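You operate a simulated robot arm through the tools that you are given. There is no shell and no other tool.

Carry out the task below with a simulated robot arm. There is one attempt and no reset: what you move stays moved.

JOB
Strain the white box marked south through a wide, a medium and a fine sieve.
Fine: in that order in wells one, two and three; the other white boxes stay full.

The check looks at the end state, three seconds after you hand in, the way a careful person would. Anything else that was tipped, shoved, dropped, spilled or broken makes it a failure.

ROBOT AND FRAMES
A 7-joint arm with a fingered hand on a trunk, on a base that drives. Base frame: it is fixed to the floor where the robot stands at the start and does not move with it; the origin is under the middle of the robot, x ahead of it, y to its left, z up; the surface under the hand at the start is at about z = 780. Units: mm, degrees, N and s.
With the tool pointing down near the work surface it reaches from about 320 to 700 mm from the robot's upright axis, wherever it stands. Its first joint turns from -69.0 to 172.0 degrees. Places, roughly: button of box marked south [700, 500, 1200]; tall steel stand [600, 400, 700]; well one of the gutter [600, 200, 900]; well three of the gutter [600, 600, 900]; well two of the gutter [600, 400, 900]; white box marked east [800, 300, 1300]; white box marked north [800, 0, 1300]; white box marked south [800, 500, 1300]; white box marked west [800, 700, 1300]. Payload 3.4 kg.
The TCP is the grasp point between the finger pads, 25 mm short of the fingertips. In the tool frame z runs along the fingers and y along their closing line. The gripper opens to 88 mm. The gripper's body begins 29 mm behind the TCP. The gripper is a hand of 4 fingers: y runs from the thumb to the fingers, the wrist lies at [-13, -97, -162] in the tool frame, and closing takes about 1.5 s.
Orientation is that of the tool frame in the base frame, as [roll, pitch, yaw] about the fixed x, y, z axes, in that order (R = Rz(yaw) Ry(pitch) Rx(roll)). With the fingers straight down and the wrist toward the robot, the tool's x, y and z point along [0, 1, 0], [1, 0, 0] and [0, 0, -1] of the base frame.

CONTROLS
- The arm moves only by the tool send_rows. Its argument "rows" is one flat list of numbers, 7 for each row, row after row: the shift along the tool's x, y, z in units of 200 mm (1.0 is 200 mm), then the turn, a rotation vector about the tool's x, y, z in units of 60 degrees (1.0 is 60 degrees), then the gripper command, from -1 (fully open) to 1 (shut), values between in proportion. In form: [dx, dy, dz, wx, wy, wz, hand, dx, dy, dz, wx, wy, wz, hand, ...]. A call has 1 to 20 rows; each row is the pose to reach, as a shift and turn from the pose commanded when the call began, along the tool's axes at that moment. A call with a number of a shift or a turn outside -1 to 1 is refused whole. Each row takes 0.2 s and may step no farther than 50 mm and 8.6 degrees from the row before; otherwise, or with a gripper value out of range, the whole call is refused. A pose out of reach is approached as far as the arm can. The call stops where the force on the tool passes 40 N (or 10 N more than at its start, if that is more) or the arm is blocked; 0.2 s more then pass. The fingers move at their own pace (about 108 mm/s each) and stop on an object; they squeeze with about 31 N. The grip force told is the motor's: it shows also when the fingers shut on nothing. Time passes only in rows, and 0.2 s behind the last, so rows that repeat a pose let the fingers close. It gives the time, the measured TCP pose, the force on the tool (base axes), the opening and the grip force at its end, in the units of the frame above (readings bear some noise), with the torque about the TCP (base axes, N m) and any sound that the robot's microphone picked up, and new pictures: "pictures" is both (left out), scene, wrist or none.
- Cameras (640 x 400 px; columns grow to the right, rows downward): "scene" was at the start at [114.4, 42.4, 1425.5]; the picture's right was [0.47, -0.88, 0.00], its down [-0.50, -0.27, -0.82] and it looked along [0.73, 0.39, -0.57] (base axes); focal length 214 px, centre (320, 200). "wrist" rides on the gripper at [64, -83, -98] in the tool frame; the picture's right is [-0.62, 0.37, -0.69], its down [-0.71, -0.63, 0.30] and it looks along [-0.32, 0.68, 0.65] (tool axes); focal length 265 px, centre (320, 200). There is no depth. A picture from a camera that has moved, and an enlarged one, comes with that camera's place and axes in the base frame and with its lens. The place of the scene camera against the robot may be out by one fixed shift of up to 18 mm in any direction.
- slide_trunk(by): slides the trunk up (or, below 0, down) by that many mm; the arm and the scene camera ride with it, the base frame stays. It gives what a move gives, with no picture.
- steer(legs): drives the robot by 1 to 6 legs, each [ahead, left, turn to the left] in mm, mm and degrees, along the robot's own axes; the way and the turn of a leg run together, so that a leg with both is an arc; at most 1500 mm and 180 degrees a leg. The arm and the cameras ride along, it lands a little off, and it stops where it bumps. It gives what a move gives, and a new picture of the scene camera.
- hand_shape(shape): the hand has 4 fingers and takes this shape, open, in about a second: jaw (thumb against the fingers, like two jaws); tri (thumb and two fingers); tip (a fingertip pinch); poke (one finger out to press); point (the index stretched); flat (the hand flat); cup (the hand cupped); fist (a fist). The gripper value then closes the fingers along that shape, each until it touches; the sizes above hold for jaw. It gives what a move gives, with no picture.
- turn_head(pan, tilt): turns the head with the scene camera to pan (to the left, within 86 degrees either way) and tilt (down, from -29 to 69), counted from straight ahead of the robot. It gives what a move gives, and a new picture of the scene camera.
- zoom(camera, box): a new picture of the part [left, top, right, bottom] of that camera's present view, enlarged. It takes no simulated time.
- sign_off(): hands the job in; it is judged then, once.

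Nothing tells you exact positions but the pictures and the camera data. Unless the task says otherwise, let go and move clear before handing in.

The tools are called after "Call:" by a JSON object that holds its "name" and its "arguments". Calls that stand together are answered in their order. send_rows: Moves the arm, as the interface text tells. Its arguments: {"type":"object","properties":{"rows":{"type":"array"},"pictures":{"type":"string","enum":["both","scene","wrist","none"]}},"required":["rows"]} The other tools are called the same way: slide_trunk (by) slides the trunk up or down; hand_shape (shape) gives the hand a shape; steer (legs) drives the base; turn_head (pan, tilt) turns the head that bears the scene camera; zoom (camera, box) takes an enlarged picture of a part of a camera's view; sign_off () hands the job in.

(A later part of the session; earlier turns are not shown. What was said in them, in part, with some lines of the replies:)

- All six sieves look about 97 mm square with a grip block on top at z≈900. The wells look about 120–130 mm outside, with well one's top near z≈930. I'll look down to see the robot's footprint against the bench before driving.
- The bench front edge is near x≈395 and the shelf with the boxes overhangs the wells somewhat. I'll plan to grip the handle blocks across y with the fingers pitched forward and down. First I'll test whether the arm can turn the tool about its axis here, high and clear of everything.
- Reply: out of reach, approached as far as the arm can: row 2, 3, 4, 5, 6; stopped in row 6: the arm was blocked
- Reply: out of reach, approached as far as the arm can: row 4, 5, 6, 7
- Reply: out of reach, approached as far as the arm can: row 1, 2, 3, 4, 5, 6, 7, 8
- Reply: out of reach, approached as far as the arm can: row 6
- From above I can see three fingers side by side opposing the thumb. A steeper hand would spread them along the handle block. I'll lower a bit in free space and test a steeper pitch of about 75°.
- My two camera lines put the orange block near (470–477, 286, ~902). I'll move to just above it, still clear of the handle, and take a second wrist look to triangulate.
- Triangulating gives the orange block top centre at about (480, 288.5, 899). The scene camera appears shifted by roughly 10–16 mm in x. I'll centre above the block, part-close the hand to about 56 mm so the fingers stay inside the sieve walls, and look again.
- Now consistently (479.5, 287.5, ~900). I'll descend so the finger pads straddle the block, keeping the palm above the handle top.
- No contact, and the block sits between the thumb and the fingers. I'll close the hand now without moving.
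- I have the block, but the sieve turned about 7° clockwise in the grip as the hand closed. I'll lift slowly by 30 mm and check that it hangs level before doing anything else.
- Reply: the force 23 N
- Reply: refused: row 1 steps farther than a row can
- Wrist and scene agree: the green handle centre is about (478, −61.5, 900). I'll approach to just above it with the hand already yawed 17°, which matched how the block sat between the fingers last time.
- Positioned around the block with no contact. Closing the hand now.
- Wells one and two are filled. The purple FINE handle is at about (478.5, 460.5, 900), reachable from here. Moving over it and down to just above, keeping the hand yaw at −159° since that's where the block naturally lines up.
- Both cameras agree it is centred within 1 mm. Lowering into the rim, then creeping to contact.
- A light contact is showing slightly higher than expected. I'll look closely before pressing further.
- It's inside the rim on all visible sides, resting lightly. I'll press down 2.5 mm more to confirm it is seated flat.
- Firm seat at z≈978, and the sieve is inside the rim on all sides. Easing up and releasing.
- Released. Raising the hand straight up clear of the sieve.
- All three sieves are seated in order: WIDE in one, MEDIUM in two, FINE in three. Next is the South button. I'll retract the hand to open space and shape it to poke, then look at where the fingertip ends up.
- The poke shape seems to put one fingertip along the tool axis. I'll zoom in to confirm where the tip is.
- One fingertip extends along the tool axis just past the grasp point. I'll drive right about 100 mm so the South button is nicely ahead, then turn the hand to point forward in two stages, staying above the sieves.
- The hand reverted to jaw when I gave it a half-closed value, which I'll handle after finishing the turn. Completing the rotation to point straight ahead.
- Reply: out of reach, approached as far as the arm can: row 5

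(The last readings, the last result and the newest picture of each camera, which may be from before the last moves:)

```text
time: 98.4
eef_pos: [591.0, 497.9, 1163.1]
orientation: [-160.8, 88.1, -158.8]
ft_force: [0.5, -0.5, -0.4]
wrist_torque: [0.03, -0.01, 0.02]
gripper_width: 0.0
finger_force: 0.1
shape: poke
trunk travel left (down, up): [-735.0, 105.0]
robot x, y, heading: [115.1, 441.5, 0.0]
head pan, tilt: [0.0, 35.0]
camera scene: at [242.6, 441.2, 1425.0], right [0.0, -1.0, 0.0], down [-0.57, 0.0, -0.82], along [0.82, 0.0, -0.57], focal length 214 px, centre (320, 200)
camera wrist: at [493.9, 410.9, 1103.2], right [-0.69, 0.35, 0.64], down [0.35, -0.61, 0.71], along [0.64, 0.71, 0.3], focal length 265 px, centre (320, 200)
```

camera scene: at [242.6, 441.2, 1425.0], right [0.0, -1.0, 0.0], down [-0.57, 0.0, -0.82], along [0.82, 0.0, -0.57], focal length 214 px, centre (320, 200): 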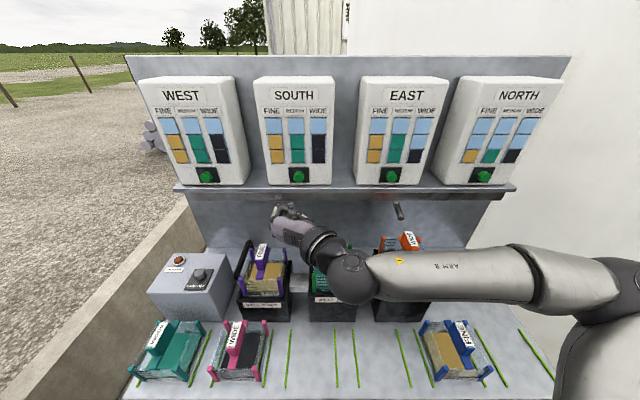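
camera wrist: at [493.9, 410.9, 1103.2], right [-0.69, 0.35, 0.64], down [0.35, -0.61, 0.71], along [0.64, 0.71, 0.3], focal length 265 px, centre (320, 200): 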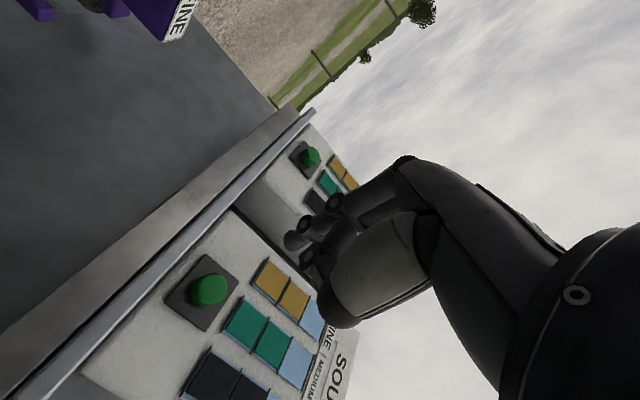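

The hand now points straight ahead and stays in the poke shape with the value −1. I'll zoom both cameras to triangulate the fingertip and the South button.

Call:
{"name": "zoom", "arguments": {"camera": "wrist", "box": [150, 160, 390, 340]}}

Call:
{"name": "zoom", "arguments": {"camera": "scene", "box": [250, 150, 350, 260]}}

Call:
{"name": "zoom", "arguments": {"camera": "scene", "box": [260, 190, 310, 230]}}

```text
2.22 times, centred on (270, 250) of wrist
camera zoom: at [493.9, 410.9, 1103.2], right [-0.69, 0.35, 0.64], down [0.35, -0.61, 0.71], along [0.64, 0.71, 0.3], focal length 590 px, centre (431, 89)
```

zoom: 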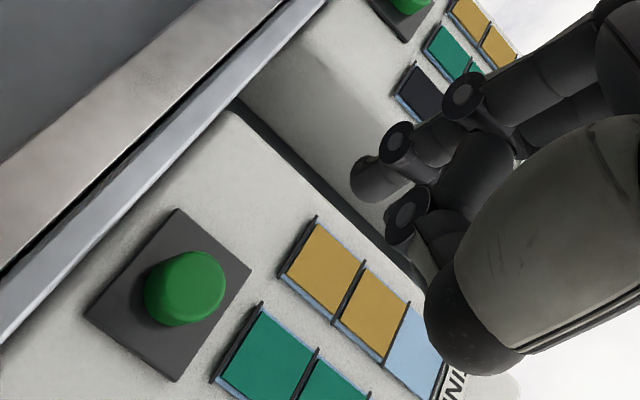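

```text
3.64 times, centred on (300, 205) of scene
camera zoom: at [242.6, 441.2, 1425.0], right [0.0, -1.0, 0.0], down [-0.57, 0.0, -0.82], along [0.82, 0.0, -0.57], focal length 780 px, centre (393, 182)
```

zoom: 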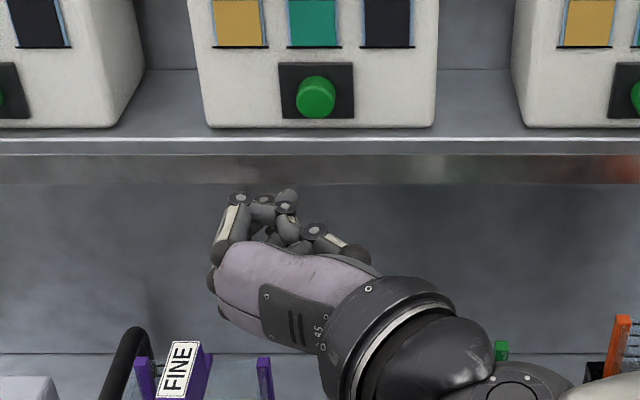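

```text
10.00 times, centred on (285, 210) of scene
camera zoom: at [242.6, 441.2, 1425.0], right [0.0, -1.0, 0.0], down [-0.57, 0.0, -0.82], along [0.82, 0.0, -0.57], focal length 2145 px, centre (670, 100)
```

zoom: 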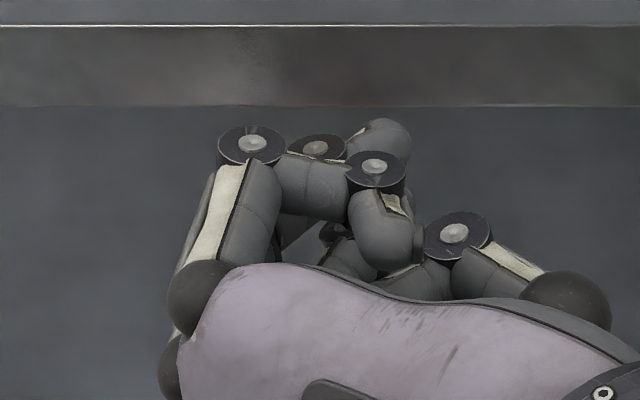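

In the poke shape the tip leads the knuckles by only a little. I'll check whether the "point" shape gives a clearer fingertip.

Call:
{"name": "hand_shape", "arguments": {"shape": "point"}}

Call:
{"name": "zoom", "arguments": {"camera": "wrist", "box": [150, 130, 450, 340]}}

Call:
{"name": "zoom", "arguments": {"camera": "scene", "box": [250, 150, 350, 250]}}

```text
time: 99.3
eef_pos: [590.8, 498.1, 1162.9]
orientation: [-161.8, 88.1, -159.8]
ft_force: [-0.6, -0.4, 0.0]
wrist_torque: [-0.01, 0.01, -0.02]
gripper_width: 0.0
finger_force: 0.1
shape: point
trunk travel left (down, up): [-735.0, 105.0]
robot x, y, heading: [117.6, 441.7, -0.0]
head pan, tilt: [0.0, 35.0]
```

```text
1.90 times, centred on (300, 235) of wrist
camera zoom: at [493.9, 410.9, 1103.2], right [-0.69, 0.35, 0.64], down [0.35, -0.61, 0.71], along [0.64, 0.71, 0.3], focal length 506 px, centre (358, 133)
```

zoom: 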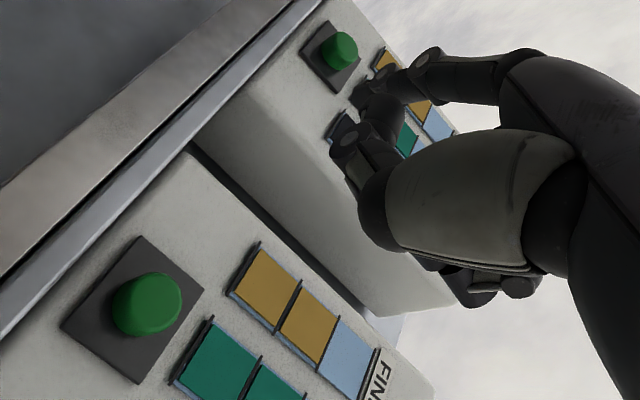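

```text
4.00 times, centred on (300, 200) of scene
camera zoom: at [242.6, 441.2, 1425.0], right [0.0, -1.0, 0.0], down [-0.57, 0.0, -0.82], along [0.82, 0.0, -0.57], focal length 858 px, centre (400, 200)
```

zoom: 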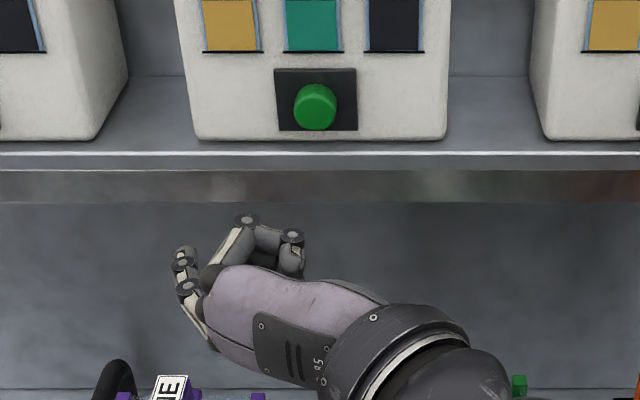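

Poke is better: its tip leads the other joints by about 35 mm. I triangulate the tip at roughly 40 mm ahead of the grasp point, and the South button front at about (728–735, 495, 1166). I'll go back to poke and advance part-way.

Call:
{"name": "hand_shape", "arguments": {"shape": "poke"}}

Call:
{"name": "send_rows", "arguments": {"rows": [-0.012, 0.005, 0.125, 0, 0, 0, -1, -0.025, 0.01, 0.25, 0, 0, 0, -1, -0.025, 0.01, 0.25, 0, 0, 0, -1], "pictures": "both"}}

Call:
{"name": "zoom", "arguments": {"camera": "scene", "box": [250, 140, 350, 240]}}

Call:
{"name": "zoom", "arguments": {"camera": "wrist", "box": [150, 160, 390, 340]}}

```text
time: 100.2
eef_pos: [591.9, 496.2, 1163.3]
orientation: [-162.8, 88.1, -160.8]
ft_force: [-0.1, -0.4, 0.0]
wrist_torque: [0.0, -0.01, -0.01]
gripper_width: 0.2
finger_force: 0.0
shape: poke
trunk travel left (down, up): [-735.0, 105.0]
robot x, y, heading: [119.2, 440.7, -0.1]
head pan, tilt: [0.0, 35.0]
```

```text
time: 101.0
eef_pos: [641.3, 500.3, 1167.7]
orientation: [138.1, 89.9, 138.0]
ft_force: [-0.6, -0.3, -0.2]
wrist_torque: [-0.02, 0.0, 0.04]
gripper_width: 0.0
finger_force: 0.1
shape: poke
trunk travel left (down, up): [-735.0, 105.0]
robot x, y, heading: [114.6, 440.2, 0.1]
head pan, tilt: [0.0, 35.0]
camera scene: at [242.9, 440.9, 1425.0], right [0.0, -1.0, 0.0], down [-0.57, 0.0, -0.82], along [0.82, 0.0, -0.57], focal length 214 px, centre (320, 200)
camera wrist: at [543.4, 417.1, 1104.1], right [-0.69, 0.37, 0.62], down [0.3, -0.63, 0.71], along [0.65, 0.68, 0.32], focal length 265 px, centre (320, 200)
```

scene: 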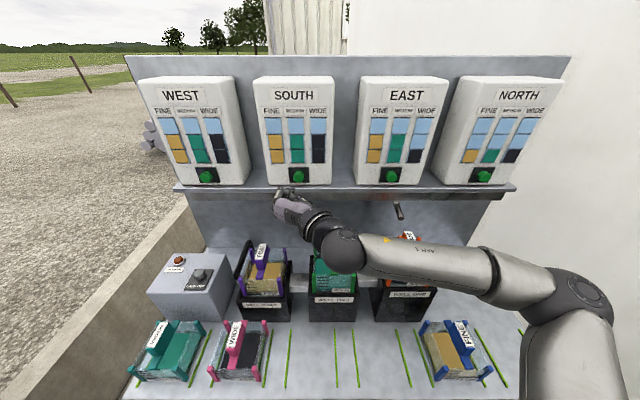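
wrist: 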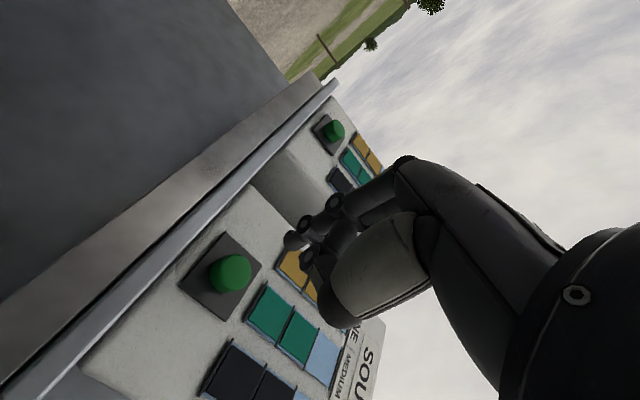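

```text
4.00 times, centred on (300, 190) of scene
camera zoom: at [242.9, 440.9, 1425.0], right [0.0, -1.0, 0.0], down [-0.57, 0.0, -0.82], along [0.82, 0.0, -0.57], focal length 858 px, centre (400, 240)
```

zoom: 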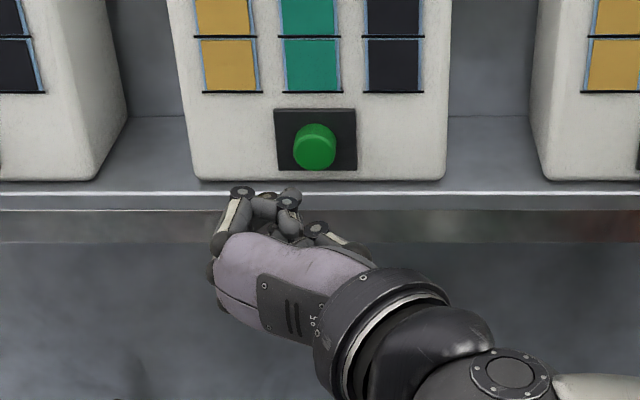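

```text
2.22 times, centred on (270, 250) of wrist
camera zoom: at [543.4, 417.1, 1104.1], right [-0.69, 0.37, 0.62], down [0.3, -0.63, 0.71], along [0.65, 0.68, 0.32], focal length 590 px, centre (431, 89)
```

zoom: 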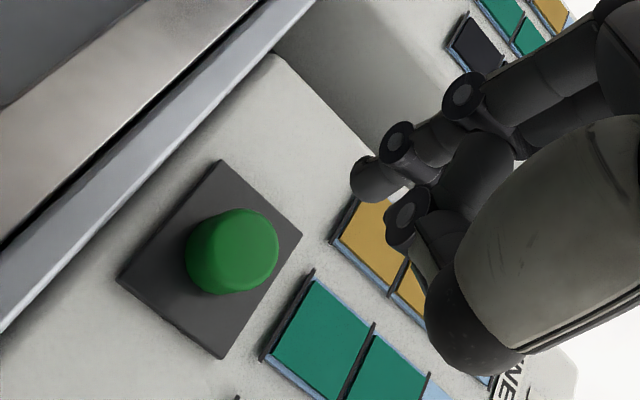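

The tip is at about (681, 508, 1167) and the button front at about (728.5, 494.7, 1166). I'll shift 13 mm right, then approach to about 12 mm short of the button and check alignment.

Call:
{"name": "send_rows", "arguments": {"rows": [0.003, -0.033, 0, 0, 0, 0, -1, 0.006, -0.065, 0.03, 0, 0, 0, -1, 0.006, -0.065, 0.1, 0, 0, 0, -1, 0.006, -0.065, 0.175, 0, 0, 0, -1, 0.006, -0.065, 0.175, 0, 0, 0, -1], "pictures": "both"}}

Call:
{"name": "zoom", "arguments": {"camera": "scene", "box": [260, 150, 340, 220]}}

Call:
{"name": "zoom", "arguments": {"camera": "wrist", "box": [180, 170, 380, 320]}}

```text
time: 102.2
eef_pos: [676.9, 486.4, 1167.5]
orientation: [-26.0, 89.9, -26.1]
ft_force: [0.3, -0.3, 0.3]
wrist_torque: [-0.01, -0.01, -0.01]
gripper_width: 0.0
finger_force: 0.1
shape: poke
trunk travel left (down, up): [-735.0, 105.0]
robot x, y, heading: [116.8, 439.5, 0.2]
head pan, tilt: [0.0, 35.0]
camera scene: at [242.4, 441.2, 1425.0], right [0.0, -1.0, 0.0], down [-0.57, 0.0, -0.82], along [0.82, 0.0, -0.57], focal length 214 px, centre (320, 200)
camera wrist: at [578.1, 404.6, 1103.8], right [-0.69, 0.37, 0.62], down [0.3, -0.63, 0.71], along [0.65, 0.68, 0.32], focal length 265 px, centre (320, 200)
```

scene: 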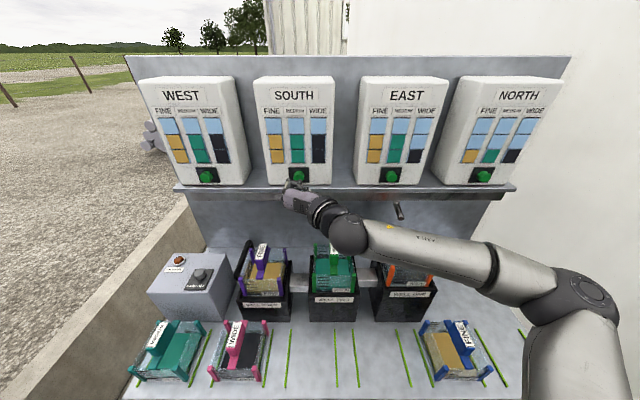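
wrist: 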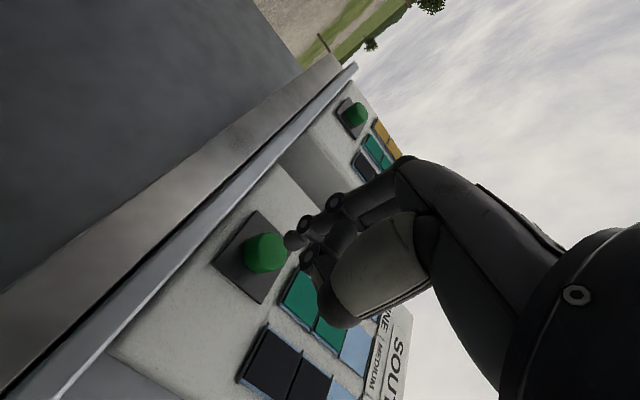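

```text
5.71 times, centred on (300, 185) of scene
camera zoom: at [242.4, 441.2, 1425.0], right [0.0, -1.0, 0.0], down [-0.57, 0.0, -0.82], along [0.82, 0.0, -0.57], focal length 1226 px, centre (434, 286)
```

zoom: 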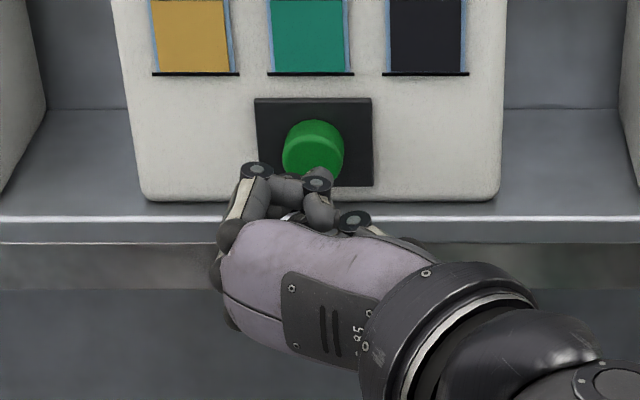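

```text
2.67 times, centred on (280, 245) of wrist
camera zoom: at [578.1, 404.6, 1103.8], right [-0.69, 0.37, 0.62], down [0.3, -0.63, 0.71], along [0.65, 0.68, 0.32], focal length 708 px, centre (427, 80)
```

zoom: 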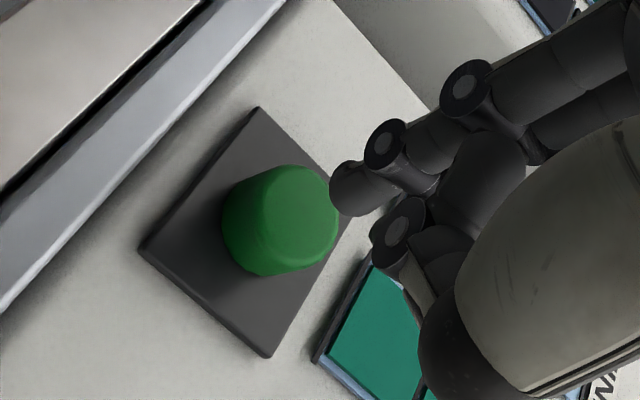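

The tip is about 12 mm short of the button and within 3–4 mm laterally. I'll shift 3 mm right and ease forward to first contact, watching the force.

Call:
{"name": "send_rows", "arguments": {"rows": [0, -0.015, 0.015, 0, 0, 0, -1, 0, -0.015, 0.03, 0, 0, 0, -1, 0, -0.015, 0.045, 0, 0, 0, -1, 0, -0.015, 0.055, 0, 0, 0, -1, 0, -0.015, 0.055, 0, 0, 0, -1], "pictures": "both"}}

Call:
{"name": "zoom", "arguments": {"camera": "wrist", "box": [180, 170, 380, 320]}}

```text
time: 103.4
eef_pos: [688.6, 485.9, 1167.7]
orientation: [-144.8, 89.9, -144.7]
ft_force: [-0.2, 1.4, -0.2]
wrist_torque: [-0.01, 0.0, -0.01]
gripper_width: 0.3
finger_force: 0.2
shape: poke
trunk travel left (down, up): [-735.0, 105.0]
robot x, y, heading: [121.8, 436.9, -0.1]
head pan, tilt: [0.0, 35.0]
camera scene: at [242.6, 441.2, 1425.0], right [0.0, -1.0, 0.0], down [-0.57, 0.0, -0.82], along [0.82, 0.0, -0.57], focal length 214 px, centre (320, 200)
camera wrist: at [589.4, 402.1, 1103.2], right [-0.69, 0.37, 0.62], down [0.3, -0.63, 0.71], along [0.65, 0.68, 0.32], focal length 265 px, centre (320, 200)
```

scene: 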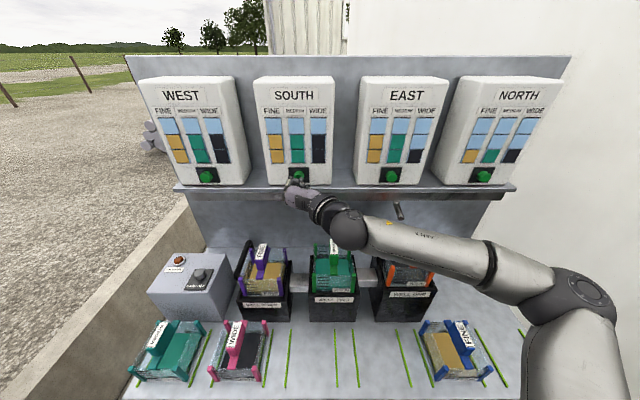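
wrist: 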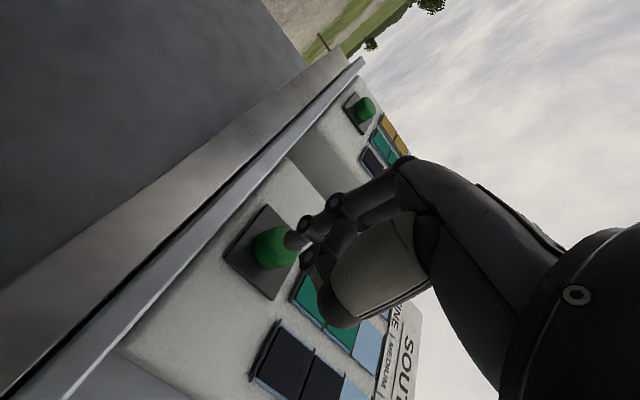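

```text
2.67 times, centred on (280, 245) of wrist
camera zoom: at [589.4, 402.1, 1103.2], right [-0.69, 0.37, 0.62], down [0.3, -0.63, 0.71], along [0.65, 0.68, 0.32], focal length 708 px, centre (427, 80)
```

zoom: 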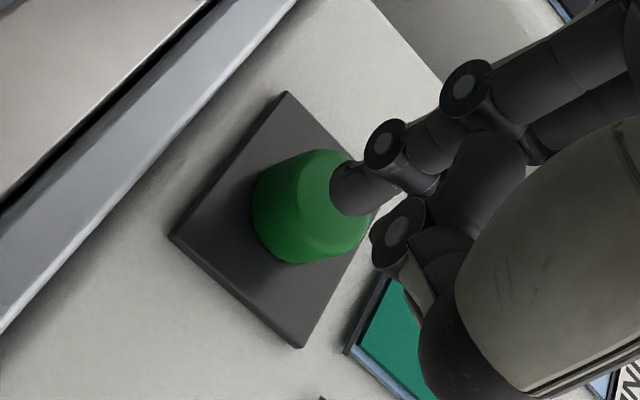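

The tip is right at the button face. Pressing forward in 1.5–2 mm steps.

Call:
{"name": "send_rows", "arguments": {"rows": [0, 0, 0.008, 0, 0, 0, -1, 0, 0, 0.016, 0, 0, 0, -1, 0, 0, 0.024, 0, 0, 0, -1, 0, 0, 0.024, 0, 0, 0, -1], "pictures": "both"}}

Call:
{"name": "zoom", "arguments": {"camera": "wrist", "box": [180, 170, 380, 320]}}

```text
time: 104.4
eef_pos: [692.5, 485.4, 1167.9]
orientation: [160.3, 89.9, 160.4]
ft_force: [-0.6, 0.2, 0.0]
wrist_torque: [0.0, -0.02, 0.0]
gripper_width: 0.0
finger_force: 0.1
shape: poke
trunk travel left (down, up): [-735.0, 105.0]
robot x, y, heading: [119.5, 440.8, -0.1]
head pan, tilt: [0.0, 35.0]
camera scene: at [242.6, 441.2, 1425.0], right [0.0, -1.0, 0.0], down [-0.57, 0.0, -0.82], along [0.82, 0.0, -0.57], focal length 214 px, centre (320, 200)
camera wrist: at [593.9, 401.9, 1102.8], right [-0.69, 0.37, 0.62], down [0.3, -0.63, 0.71], along [0.65, 0.68, 0.32], focal length 265 px, centre (320, 200)
```

scene: 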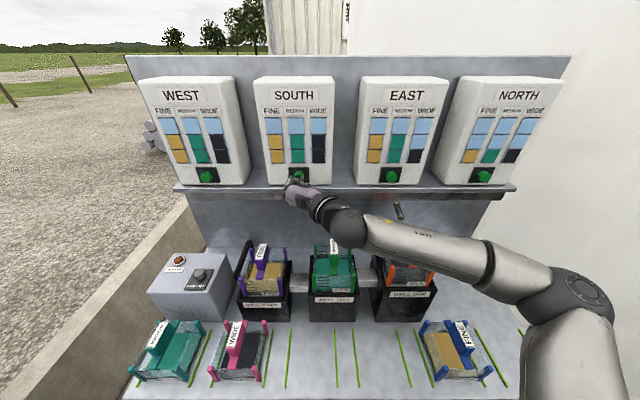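
wrist: 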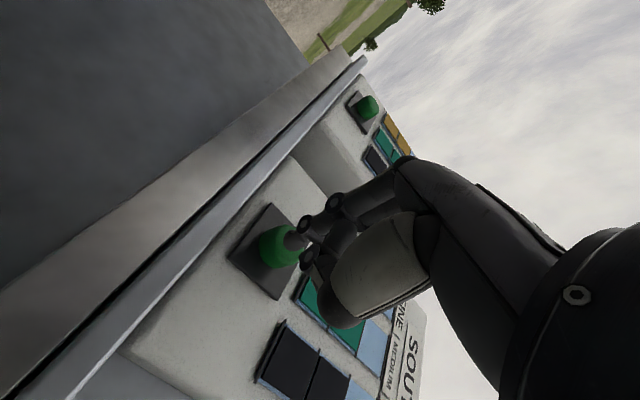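

```text
2.67 times, centred on (280, 245) of wrist
camera zoom: at [593.9, 401.9, 1102.8], right [-0.69, 0.37, 0.62], down [0.3, -0.63, 0.71], along [0.65, 0.68, 0.32], focal length 708 px, centre (427, 80)
```

zoom: 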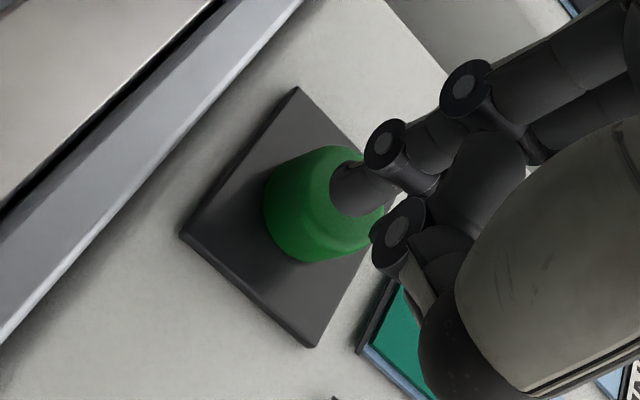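

Not touching yet. Continuing forward in small steps.

Call:
{"name": "send_rows", "arguments": {"rows": [0, 0, 0.008, 0, 0, 0, -1, 0, 0, 0.016, 0, 0, 0, -1, 0, 0, 0.024, 0, 0, 0, -1, 0, 0, 0.024, 0, 0, 0, -1], "pictures": "both"}}

Call:
{"name": "zoom", "arguments": {"camera": "wrist", "box": [180, 170, 380, 320]}}

Call:
{"name": "zoom", "arguments": {"camera": "scene", "box": [250, 70, 350, 210]}}

```text
time: 105.4
eef_pos: [695.8, 484.2, 1167.3]
orientation: [64.9, 89.9, 64.9]
ft_force: [0.1, -0.3, 0.3]
wrist_torque: [0.03, 0.04, 0.01]
gripper_width: 0.2
finger_force: 0.0
shape: poke
trunk travel left (down, up): [-735.0, 105.0]
robot x, y, heading: [120.9, 439.4, 0.1]
head pan, tilt: [0.0, 35.0]
camera scene: at [242.6, 441.2, 1425.0], right [0.0, -1.0, 0.0], down [-0.57, 0.0, -0.82], along [0.82, 0.0, -0.57], focal length 214 px, centre (320, 200)
camera wrist: at [598.1, 401.9, 1102.6], right [-0.69, 0.37, 0.62], down [0.3, -0.63, 0.71], along [0.65, 0.68, 0.32], focal length 265 px, centre (320, 200)
```

scene: 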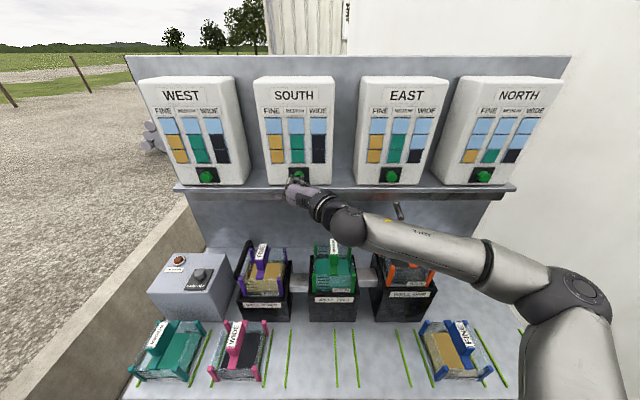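
wrist: 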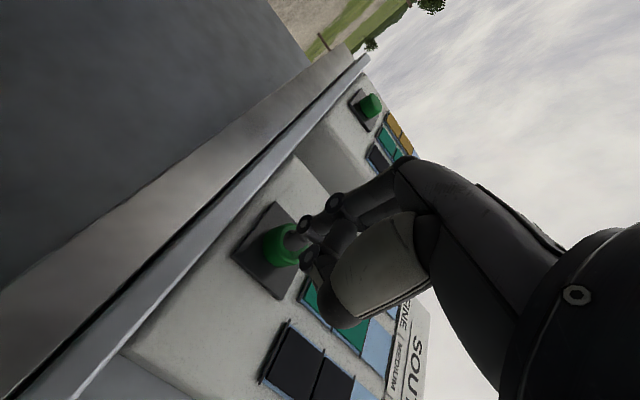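

```text
2.67 times, centred on (280, 245) of wrist
camera zoom: at [598.1, 401.9, 1102.6], right [-0.69, 0.37, 0.62], down [0.3, -0.63, 0.71], along [0.65, 0.68, 0.32], focal length 708 px, centre (427, 80)
```

zoom: 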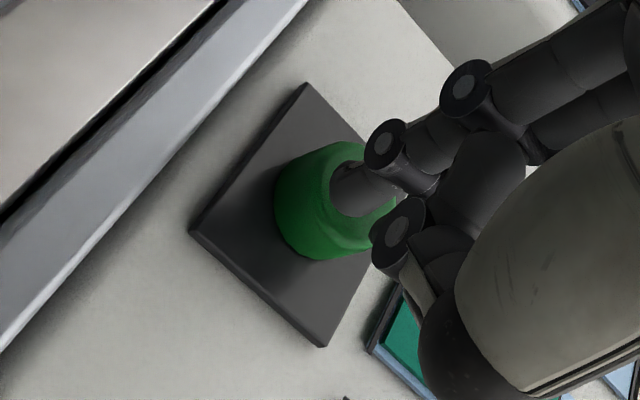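

```text
2.86 times, centred on (300, 140) of scene
camera zoom: at [242.6, 441.2, 1425.0], right [0.0, -1.0, 0.0], down [-0.57, 0.0, -0.82], along [0.82, 0.0, -0.57], focal length 613 px, centre (377, 371)
```

zoom: 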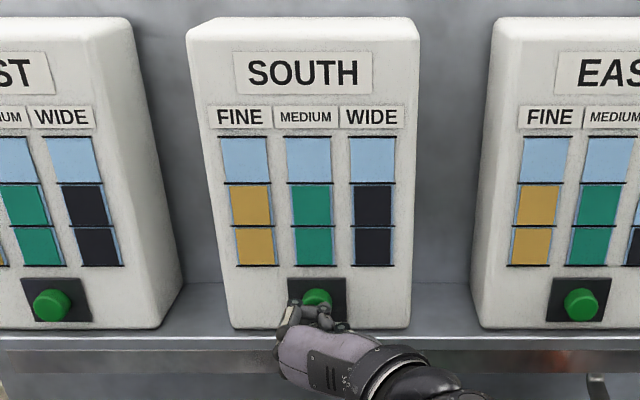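

Still a small gap. Advancing another few mm in fine steps.

Call:
{"name": "send_rows", "arguments": {"rows": [0, 0, 0.008, 0, 0, 0, -1, 0, 0, 0.016, 0, 0, 0, -1, 0, 0, 0.024, 0, 0, 0, -1, 0, 0, 0.024, 0, 0, 0, -1], "pictures": "wrist"}}

Call:
{"name": "zoom", "arguments": {"camera": "wrist", "box": [180, 170, 380, 320]}}

Call:
{"name": "zoom", "arguments": {"camera": "scene", "box": [250, 70, 350, 210]}}

```text
time: 106.4
eef_pos: [701.1, 484.7, 1167.7]
orientation: [96.5, 89.9, 96.5]
ft_force: [0.4, 0.0, 0.6]
wrist_torque: [0.03, -0.02, -0.02]
gripper_width: 0.0
finger_force: 0.0
shape: poke
trunk travel left (down, up): [-735.0, 105.0]
robot x, y, heading: [121.2, 442.0, -0.2]
head pan, tilt: [0.0, 35.0]
camera wrist: at [602.9, 401.8, 1103.1], right [-0.69, 0.37, 0.62], down [0.3, -0.63, 0.71], along [0.65, 0.68, 0.32], focal length 265 px, centre (320, 200)
```

wrist: 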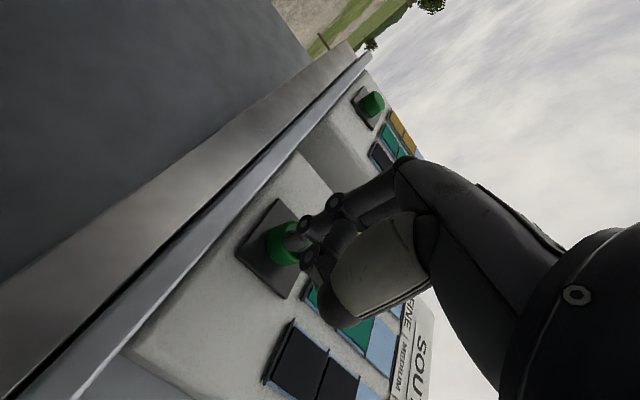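

```text
2.67 times, centred on (280, 245) of wrist
camera zoom: at [602.9, 401.8, 1103.1], right [-0.69, 0.37, 0.62], down [0.3, -0.63, 0.71], along [0.65, 0.68, 0.32], focal length 708 px, centre (427, 80)
```

zoom: 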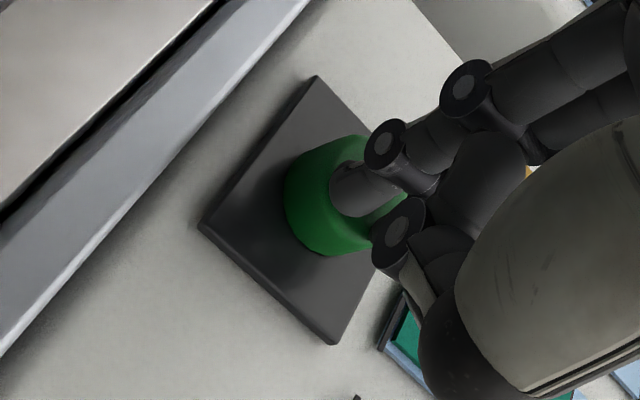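

```text
2.86 times, centred on (300, 140) of scene
camera zoom: at [242.6, 441.2, 1425.0], right [0.0, -1.0, 0.0], down [-0.57, 0.0, -0.82], along [0.82, 0.0, -0.57], focal length 613 px, centre (377, 371)
```

zoom: 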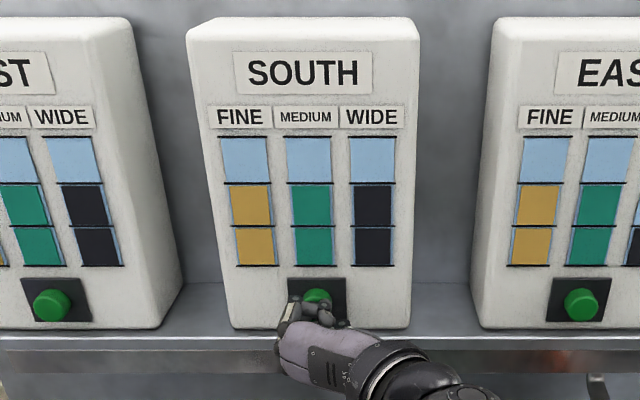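

No contact yet; continuing gently.

Call:
{"name": "send_rows", "arguments": {"rows": [0, 0, 0.008, 0, 0, 0, -1, 0, 0, 0.016, 0, 0, 0, -1, 0, 0, 0.024, 0, 0, 0, -1, 0, 0, 0.024, 0, 0, 0, -1], "pictures": "wrist"}}

Call:
{"name": "zoom", "arguments": {"camera": "wrist", "box": [180, 170, 380, 320]}}

Call:
{"name": "zoom", "arguments": {"camera": "scene", "box": [270, 150, 330, 210]}}

```text
time: 107.4
eef_pos: [705.6, 485.5, 1167.0]
orientation: [155.7, 89.9, 155.7]
ft_force: [-1.7, 0.3, 0.0]
wrist_torque: [-0.01, -0.05, -0.04]
gripper_width: 0.0
finger_force: 0.1
shape: poke
trunk travel left (down, up): [-735.0, 105.0]
robot x, y, heading: [115.7, 437.6, 0.1]
head pan, tilt: [0.0, 35.0]
camera wrist: at [607.3, 401.9, 1103.1], right [-0.69, 0.37, 0.62], down [0.3, -0.63, 0.71], along [0.65, 0.68, 0.32], focal length 265 px, centre (320, 200)
```

wrist: 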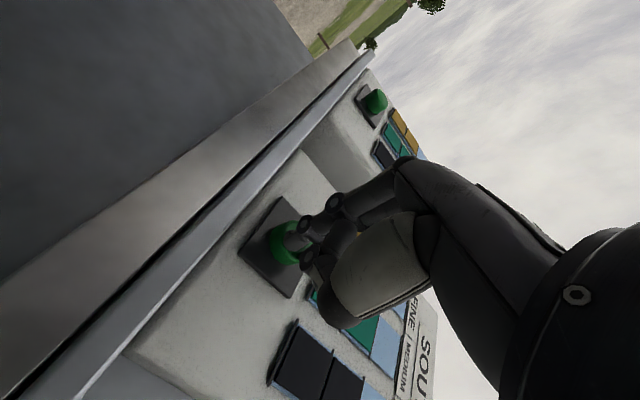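

```text
2.67 times, centred on (280, 245) of wrist
camera zoom: at [607.3, 401.9, 1103.1], right [-0.69, 0.37, 0.62], down [0.3, -0.63, 0.71], along [0.65, 0.68, 0.32], focal length 708 px, centre (427, 80)
```

zoom: 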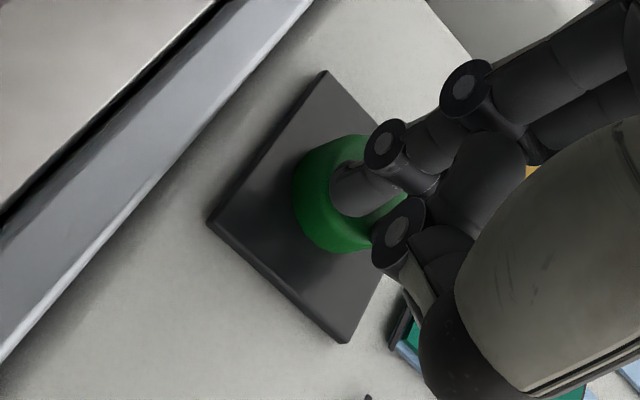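

```text
6.67 times, centred on (300, 180) of scene
camera zoom: at [242.0, 441.2, 1425.1], right [0.0, -1.0, 0.0], down [-0.57, 0.0, -0.82], along [0.82, 0.0, -0.57], focal length 1430 px, centre (453, 333)
```

zoom: 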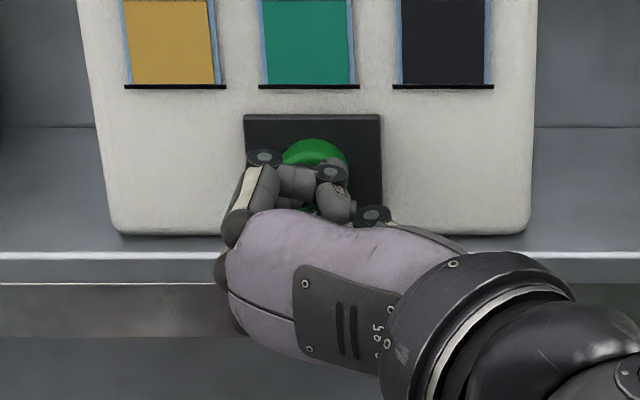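

A first hint of contact (−1.7 N). Pressing a little more.

Call:
{"name": "send_rows", "arguments": {"rows": [0, 0, 0.006, 0, 0, 0, -1, 0, 0, 0.012, 0, 0, 0, -1, 0, 0, 0.012, 0, 0, 0, -1], "pictures": "wrist"}}

Call:
{"name": "zoom", "arguments": {"camera": "wrist", "box": [180, 170, 380, 320]}}

Call:
{"name": "zoom", "arguments": {"camera": "scene", "box": [250, 70, 430, 280]}}

```text
time: 108.2
eef_pos: [707.9, 484.4, 1167.3]
orientation: [-128.9, 90.0, -128.8]
ft_force: [-2.9, -0.3, -0.1]
wrist_torque: [-0.01, 0.0, -0.04]
gripper_width: 0.0
finger_force: 0.1
shape: poke
trunk travel left (down, up): [-735.0, 105.0]
robot x, y, heading: [115.2, 439.7, -0.1]
head pan, tilt: [0.0, 35.0]
heard: click
camera wrist: at [610.0, 402.0, 1103.2], right [-0.69, 0.37, 0.62], down [0.3, -0.63, 0.71], along [0.65, 0.68, 0.32], focal length 265 px, centre (320, 200)
```

wrist: 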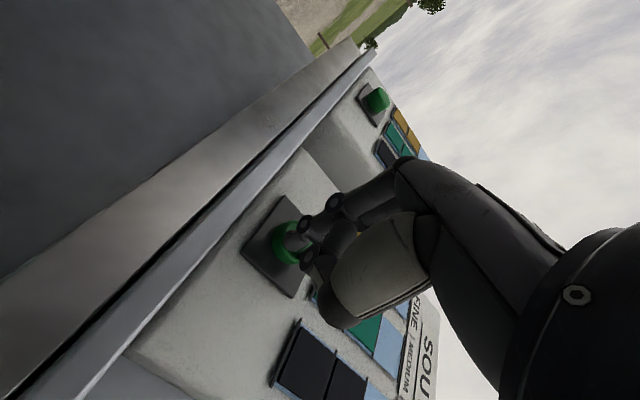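

```text
2.67 times, centred on (280, 245) of wrist
camera zoom: at [610.0, 402.0, 1103.2], right [-0.69, 0.37, 0.62], down [0.3, -0.63, 0.71], along [0.65, 0.68, 0.32], focal length 708 px, centre (427, 80)
```

zoom: 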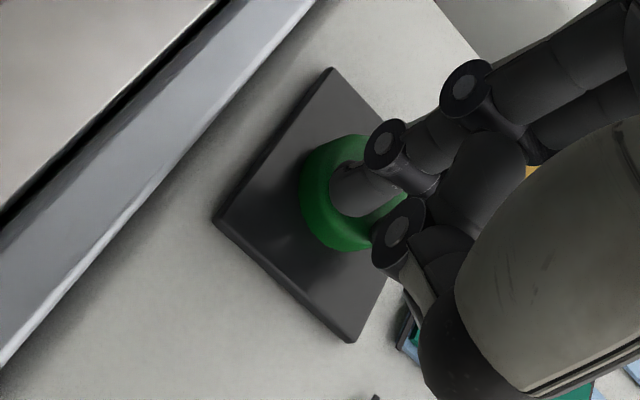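

```text
1.90 times, centred on (340, 175) of scene
camera zoom: at [241.8, 441.0, 1425.1], right [0.0, -1.0, 0.0], down [-0.57, 0.0, -0.82], along [0.82, 0.0, -0.57], focal length 408 px, centre (282, 248)
```

zoom: 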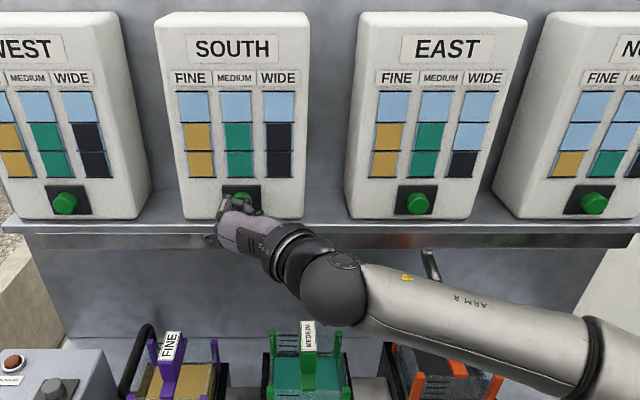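

Heard a click, so the button has been pressed. I'll back straight off and watch what happens.

Call:
{"name": "send_rows", "arguments": {"rows": [0, 0, -0.05, 0, 0, 0, -1, 0, 0, -0.15, 0, 0, 0, -1, 0, 0, -0.3, 0, 0, 0, -1, 0, 0, -0.3, 0, 0, 0, -1], "pictures": "scene"}}

Call:
{"name": "zoom", "arguments": {"camera": "scene", "box": [240, 70, 460, 330]}}

```text
time: 109.2
eef_pos: [649.0, 486.5, 1164.5]
orientation: [-167.3, 89.9, -167.3]
ft_force: [0.5, 0.3, 1.4]
wrist_torque: [0.0, 0.02, 0.0]
gripper_width: 0.0
finger_force: 0.1
shape: poke
trunk travel left (down, up): [-735.0, 105.0]
robot x, y, heading: [120.1, 440.2, 0.2]
head pan, tilt: [0.0, 35.0]
camera scene: at [243.2, 441.3, 1425.0], right [0.0, -1.0, 0.0], down [-0.57, 0.0, -0.82], along [0.82, 0.0, -0.57], focal length 214 px, centre (320, 200)
```

scene: 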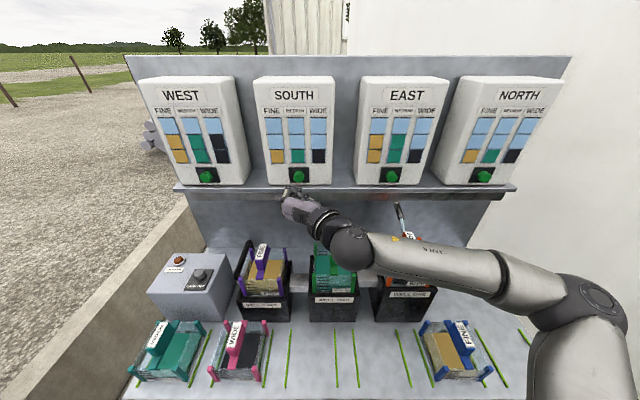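

```text
1.54 times, centred on (350, 200) of scene
camera zoom: at [243.2, 441.3, 1425.0], right [0.0, -1.0, 0.0], down [-0.57, 0.0, -0.82], along [0.82, 0.0, -0.57], focal length 330 px, centre (274, 200)
```

zoom: 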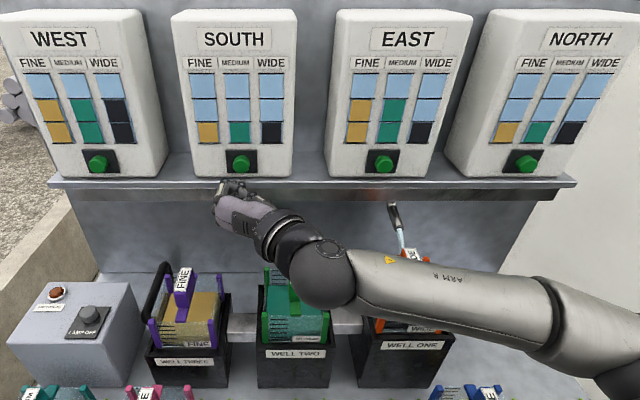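

It's working: liquid is running from the spout into well one and South's gauge is dropping. I'll hold still and wait.

Call:
{"name": "send_rows", "arguments": {"rows": [0, 0, 0, 0, 0, 0, -1, 0, 0, 0, 0, 0, 0, -1, 0, 0, 0, 0, 0, 0, -1, 0, 0, 0, 0, 0, 0, -1, 0, 0, 0, 0, 0, 0, -1, 0, 0, 0, 0, 0, 0, -1, 0, 0, 0, 0, 0, 0, -1, 0, 0, 0, 0, 0, 0, -1, 0, 0, 0, 0, 0, 0, -1, 0, 0, 0, 0, 0, 0, -1, 0, 0, 0, 0, 0, 0, -1, 0, 0, 0, 0, 0, 0, -1, 0, 0, 0, 0, 0, 0, -1, 0, 0, 0, 0, 0, 0, -1, 0, 0, 0, 0, 0, 0, -1], "pictures": "scene"}}

Call:
{"name": "zoom", "arguments": {"camera": "scene", "box": [240, 70, 460, 330]}}

Call:
{"name": "zoom", "arguments": {"camera": "scene", "box": [150, 230, 300, 330]}}

```text
time: 112.4
eef_pos: [648.9, 486.3, 1165.0]
orientation: [67.7, 89.9, 67.6]
ft_force: [0.0, -0.5, -0.8]
wrist_torque: [0.03, 0.03, 0.04]
gripper_width: 0.1
finger_force: 0.0
shape: poke
trunk travel left (down, up): [-735.0, 105.0]
robot x, y, heading: [118.3, 441.1, 0.1]
head pan, tilt: [0.0, 35.0]
camera scene: at [242.6, 441.2, 1425.0], right [0.0, -1.0, 0.0], down [-0.57, 0.0, -0.82], along [0.82, 0.0, -0.57], focal length 214 px, centre (320, 200)
```

scene: 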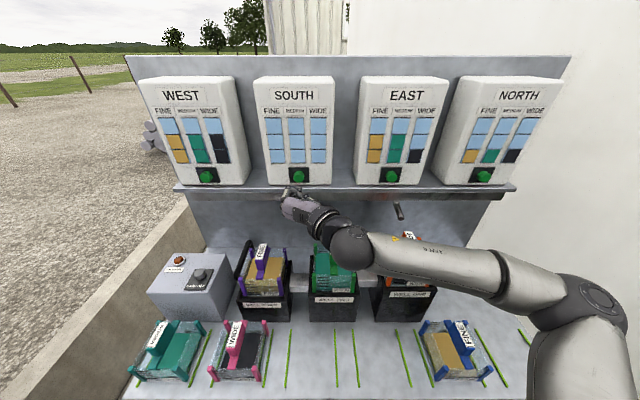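

```text
1.54 times, centred on (350, 200) of scene
camera zoom: at [242.6, 441.2, 1425.0], right [0.0, -1.0, 0.0], down [-0.57, 0.0, -0.82], along [0.82, 0.0, -0.57], focal length 330 px, centre (274, 200)
```

zoom: 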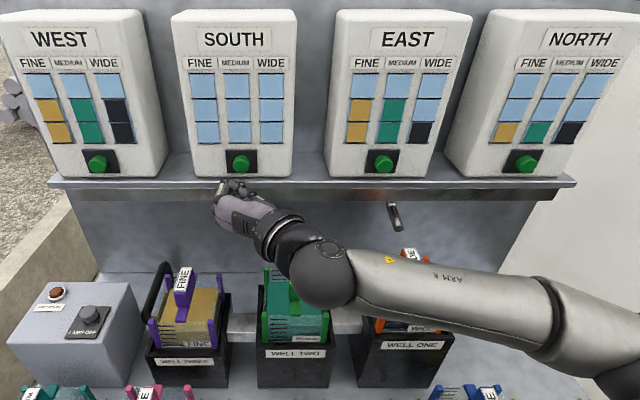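

```text
4.00 times, centred on (225, 280) of scene
camera zoom: at [242.6, 441.2, 1425.0], right [0.0, -1.0, 0.0], down [-0.57, 0.0, -0.82], along [0.82, 0.0, -0.57], focal length 858 px, centre (700, -120)
```

zoom: 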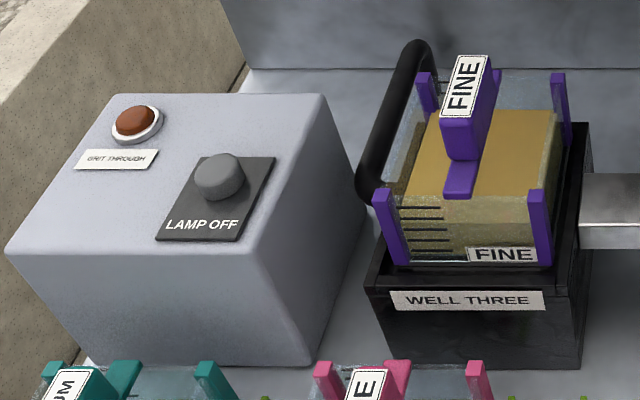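

South is empty, the other boxes are unchanged, and the GRIT THROUGH lamp is still off. I'll back the robot away from the bench and do a final check of everything.

Call:
{"name": "steer", "arguments": {"legs": [[-220, 0, 0]]}}

Call:
{"name": "turn_head", "arguments": {"pan": 0, "tilt": 35}}

Call:
{"name": "zoom", "arguments": {"camera": "scene", "box": [150, 180, 470, 340]}}

Call:
{"name": "zoom", "arguments": {"camera": "scene", "box": [130, 80, 530, 220]}}

```text
time: 114.1
eef_pos: [426.7, 485.6, 1165.7]
orientation: [-16.6, 90.0, -16.7]
ft_force: [0.4, 0.2, -0.4]
wrist_torque: [-0.03, -0.02, -0.02]
gripper_width: 0.0
finger_force: 0.0
shape: poke
trunk travel left (down, up): [-735.0, 105.0]
robot x, y, heading: [-101.8, 444.6, -0.0]
head pan, tilt: [0.0, 35.0]
camera scene: at [20.8, 441.2, 1425.1], right [0.0, -1.0, 0.0], down [-0.57, 0.0, -0.82], along [0.82, 0.0, -0.57], focal length 214 px, centre (320, 200)
```

scene: 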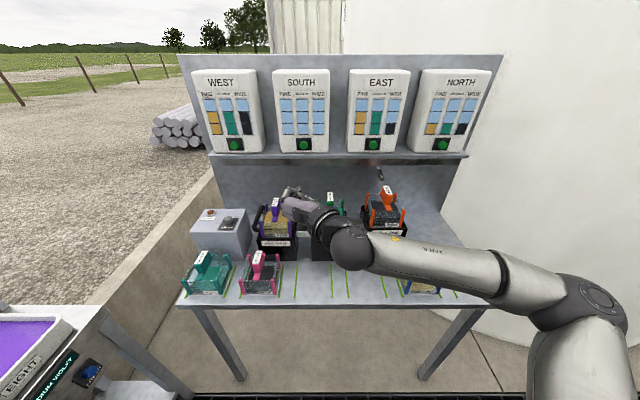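

```text
time: 114.7
eef_pos: [428.4, 485.2, 1165.5]
orientation: [-24.1, 89.9, -24.2]
ft_force: [0.3, 0.0, -0.2]
wrist_torque: [0.02, 0.03, 0.0]
gripper_width: 0.2
finger_force: 0.0
shape: poke
trunk travel left (down, up): [-735.0, 105.0]
robot x, y, heading: [-105.8, 442.0, -0.3]
head pan, tilt: [0.0, 35.0]
camera scene: at [21.3, 441.2, 1425.0], right [0.0, -1.0, 0.0], down [-0.57, 0.0, -0.82], along [0.82, 0.0, -0.57], focal length 214 px, centre (320, 200)
```

scene: 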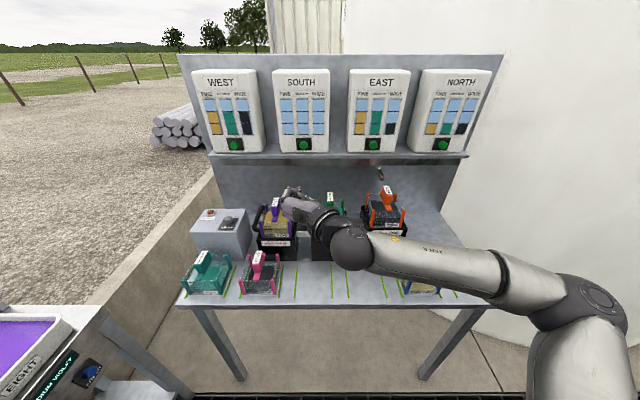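

```text
2.00 times, centred on (310, 260) of scene
camera zoom: at [21.3, 441.2, 1425.0], right [0.0, -1.0, 0.0], down [-0.57, 0.0, -0.82], along [0.82, 0.0, -0.57], focal length 429 px, centre (340, 80)
```

zoom: 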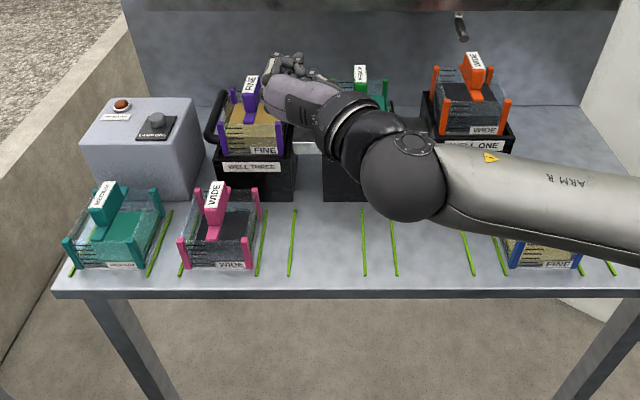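

```text
1.60 times, centred on (330, 150) of scene
camera zoom: at [21.3, 441.2, 1425.0], right [0.0, -1.0, 0.0], down [-0.57, 0.0, -0.82], along [0.82, 0.0, -0.57], focal length 343 px, centre (304, 280)
```

zoom: 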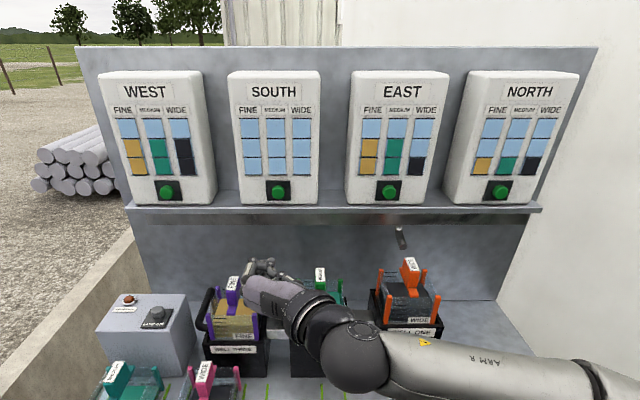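

Everything looks right. One last close check of the lamp and the three wells before handing in.

Call:
{"name": "send_rows", "arguments": {"rows": [0, 0, 0, 0, 0, 0, -1, 0, 0, 0, 0, 0, 0, -1, 0, 0, 0, 0, 0, 0, -1, 0, 0, 0, 0, 0, 0, -1, 0, 0, 0, 0, 0, 0, -1, 0, 0, 0, 0, 0, 0, -1, 0, 0, 0, 0, 0, 0, -1, 0, 0, 0, 0, 0, 0, -1], "pictures": "none"}}

Call:
{"name": "zoom", "arguments": {"camera": "scene", "box": [190, 190, 260, 260]}}

Call:
{"name": "zoom", "arguments": {"camera": "scene", "box": [310, 170, 430, 270]}}

Call:
{"name": "zoom", "arguments": {"camera": "wrist", "box": [0, 0, 640, 400]}}

```text
time: 116.5
eef_pos: [430.2, 486.2, 1166.1]
orientation: [45.0, 89.9, 45.0]
ft_force: [-0.1, -0.4, -0.5]
wrist_torque: [0.0, -0.01, 0.0]
gripper_width: 0.0
finger_force: 0.1
shape: poke
trunk travel left (down, up): [-735.0, 105.0]
robot x, y, heading: [-101.1, 440.1, -0.2]
head pan, tilt: [0.0, 35.0]
```

```text
5.71 times, centred on (225, 225) of scene
camera zoom: at [21.5, 441.2, 1425.0], right [0.0, -1.0, 0.0], down [-0.57, 0.0, -0.82], along [0.82, 0.0, -0.57], focal length 1226 px, centre (863, 57)
```

zoom: 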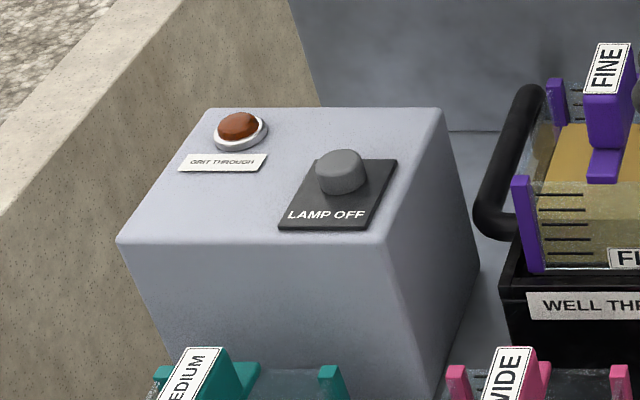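

```text
4.00 times, centred on (370, 220) of scene
camera zoom: at [21.5, 441.2, 1425.0], right [0.0, -1.0, 0.0], down [-0.57, 0.0, -0.82], along [0.82, 0.0, -0.57], focal length 858 px, centre (120, 120)
```

zoom: 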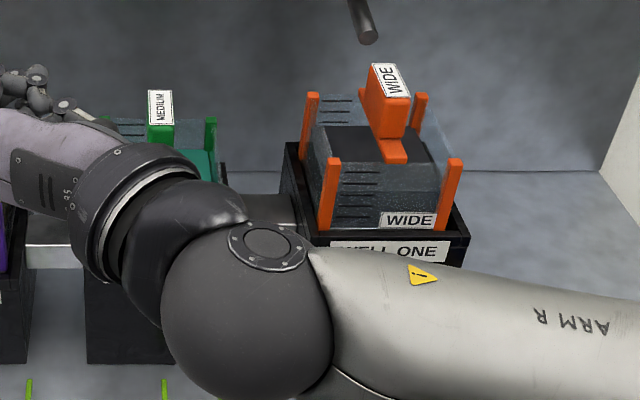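

```text
1.00 times, centred on (320, 200) of wrist (not enlarged: the box is as wide or as high as the picture)
camera zoom: at [329.6, 402.7, 1101.5], right [-0.69, 0.37, 0.62], down [0.3, -0.63, 0.71], along [0.65, 0.68, 0.32], focal length 265 px, centre (320, 200)
```

zoom: 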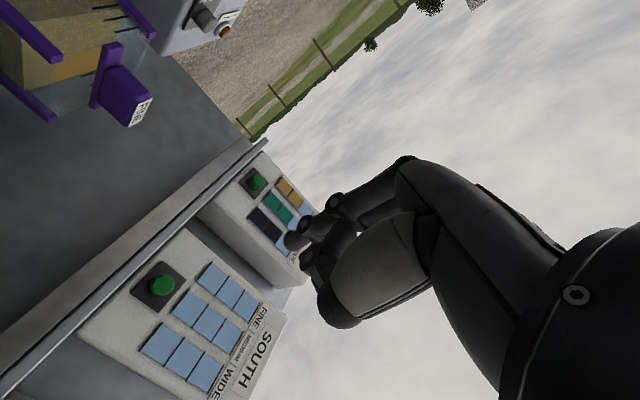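

The South box is drained through WIDE, MEDIUM and FINE in wells one, two and three. The lamp is off, the other boxes are untouched, and the hand is empty and clear. Handing in.

Call:
{"name": "sign_off", "arguments": {}}

```text
The job is handed in.
```

I strained the South box through a wide, a medium and a fine sieve, and handed the job in. The result of the check wasn't shown to me.

- **Sieves:** The orange WIDE sieve is in well one, the green MEDIUM in well two and the purple FINE in well three. In the last pictures each sat level inside its well's rim.
- **South box:** I pressed its button once and heard it click. Liquid ran from the spout into well one, and the South gauge now reads empty.
- **Lamp:** The GRIT THROUGH lamp stayed off, so no grit got past the sieves.
- **Everything else:** The East, North and West gauges read the same as at the start. The other three sieves are still in their places on the bench. I saw no spills and nothing knocked over.
- **Robot:** It backed off about 220 mm before I handed in. The hand is empty and clear of everything.
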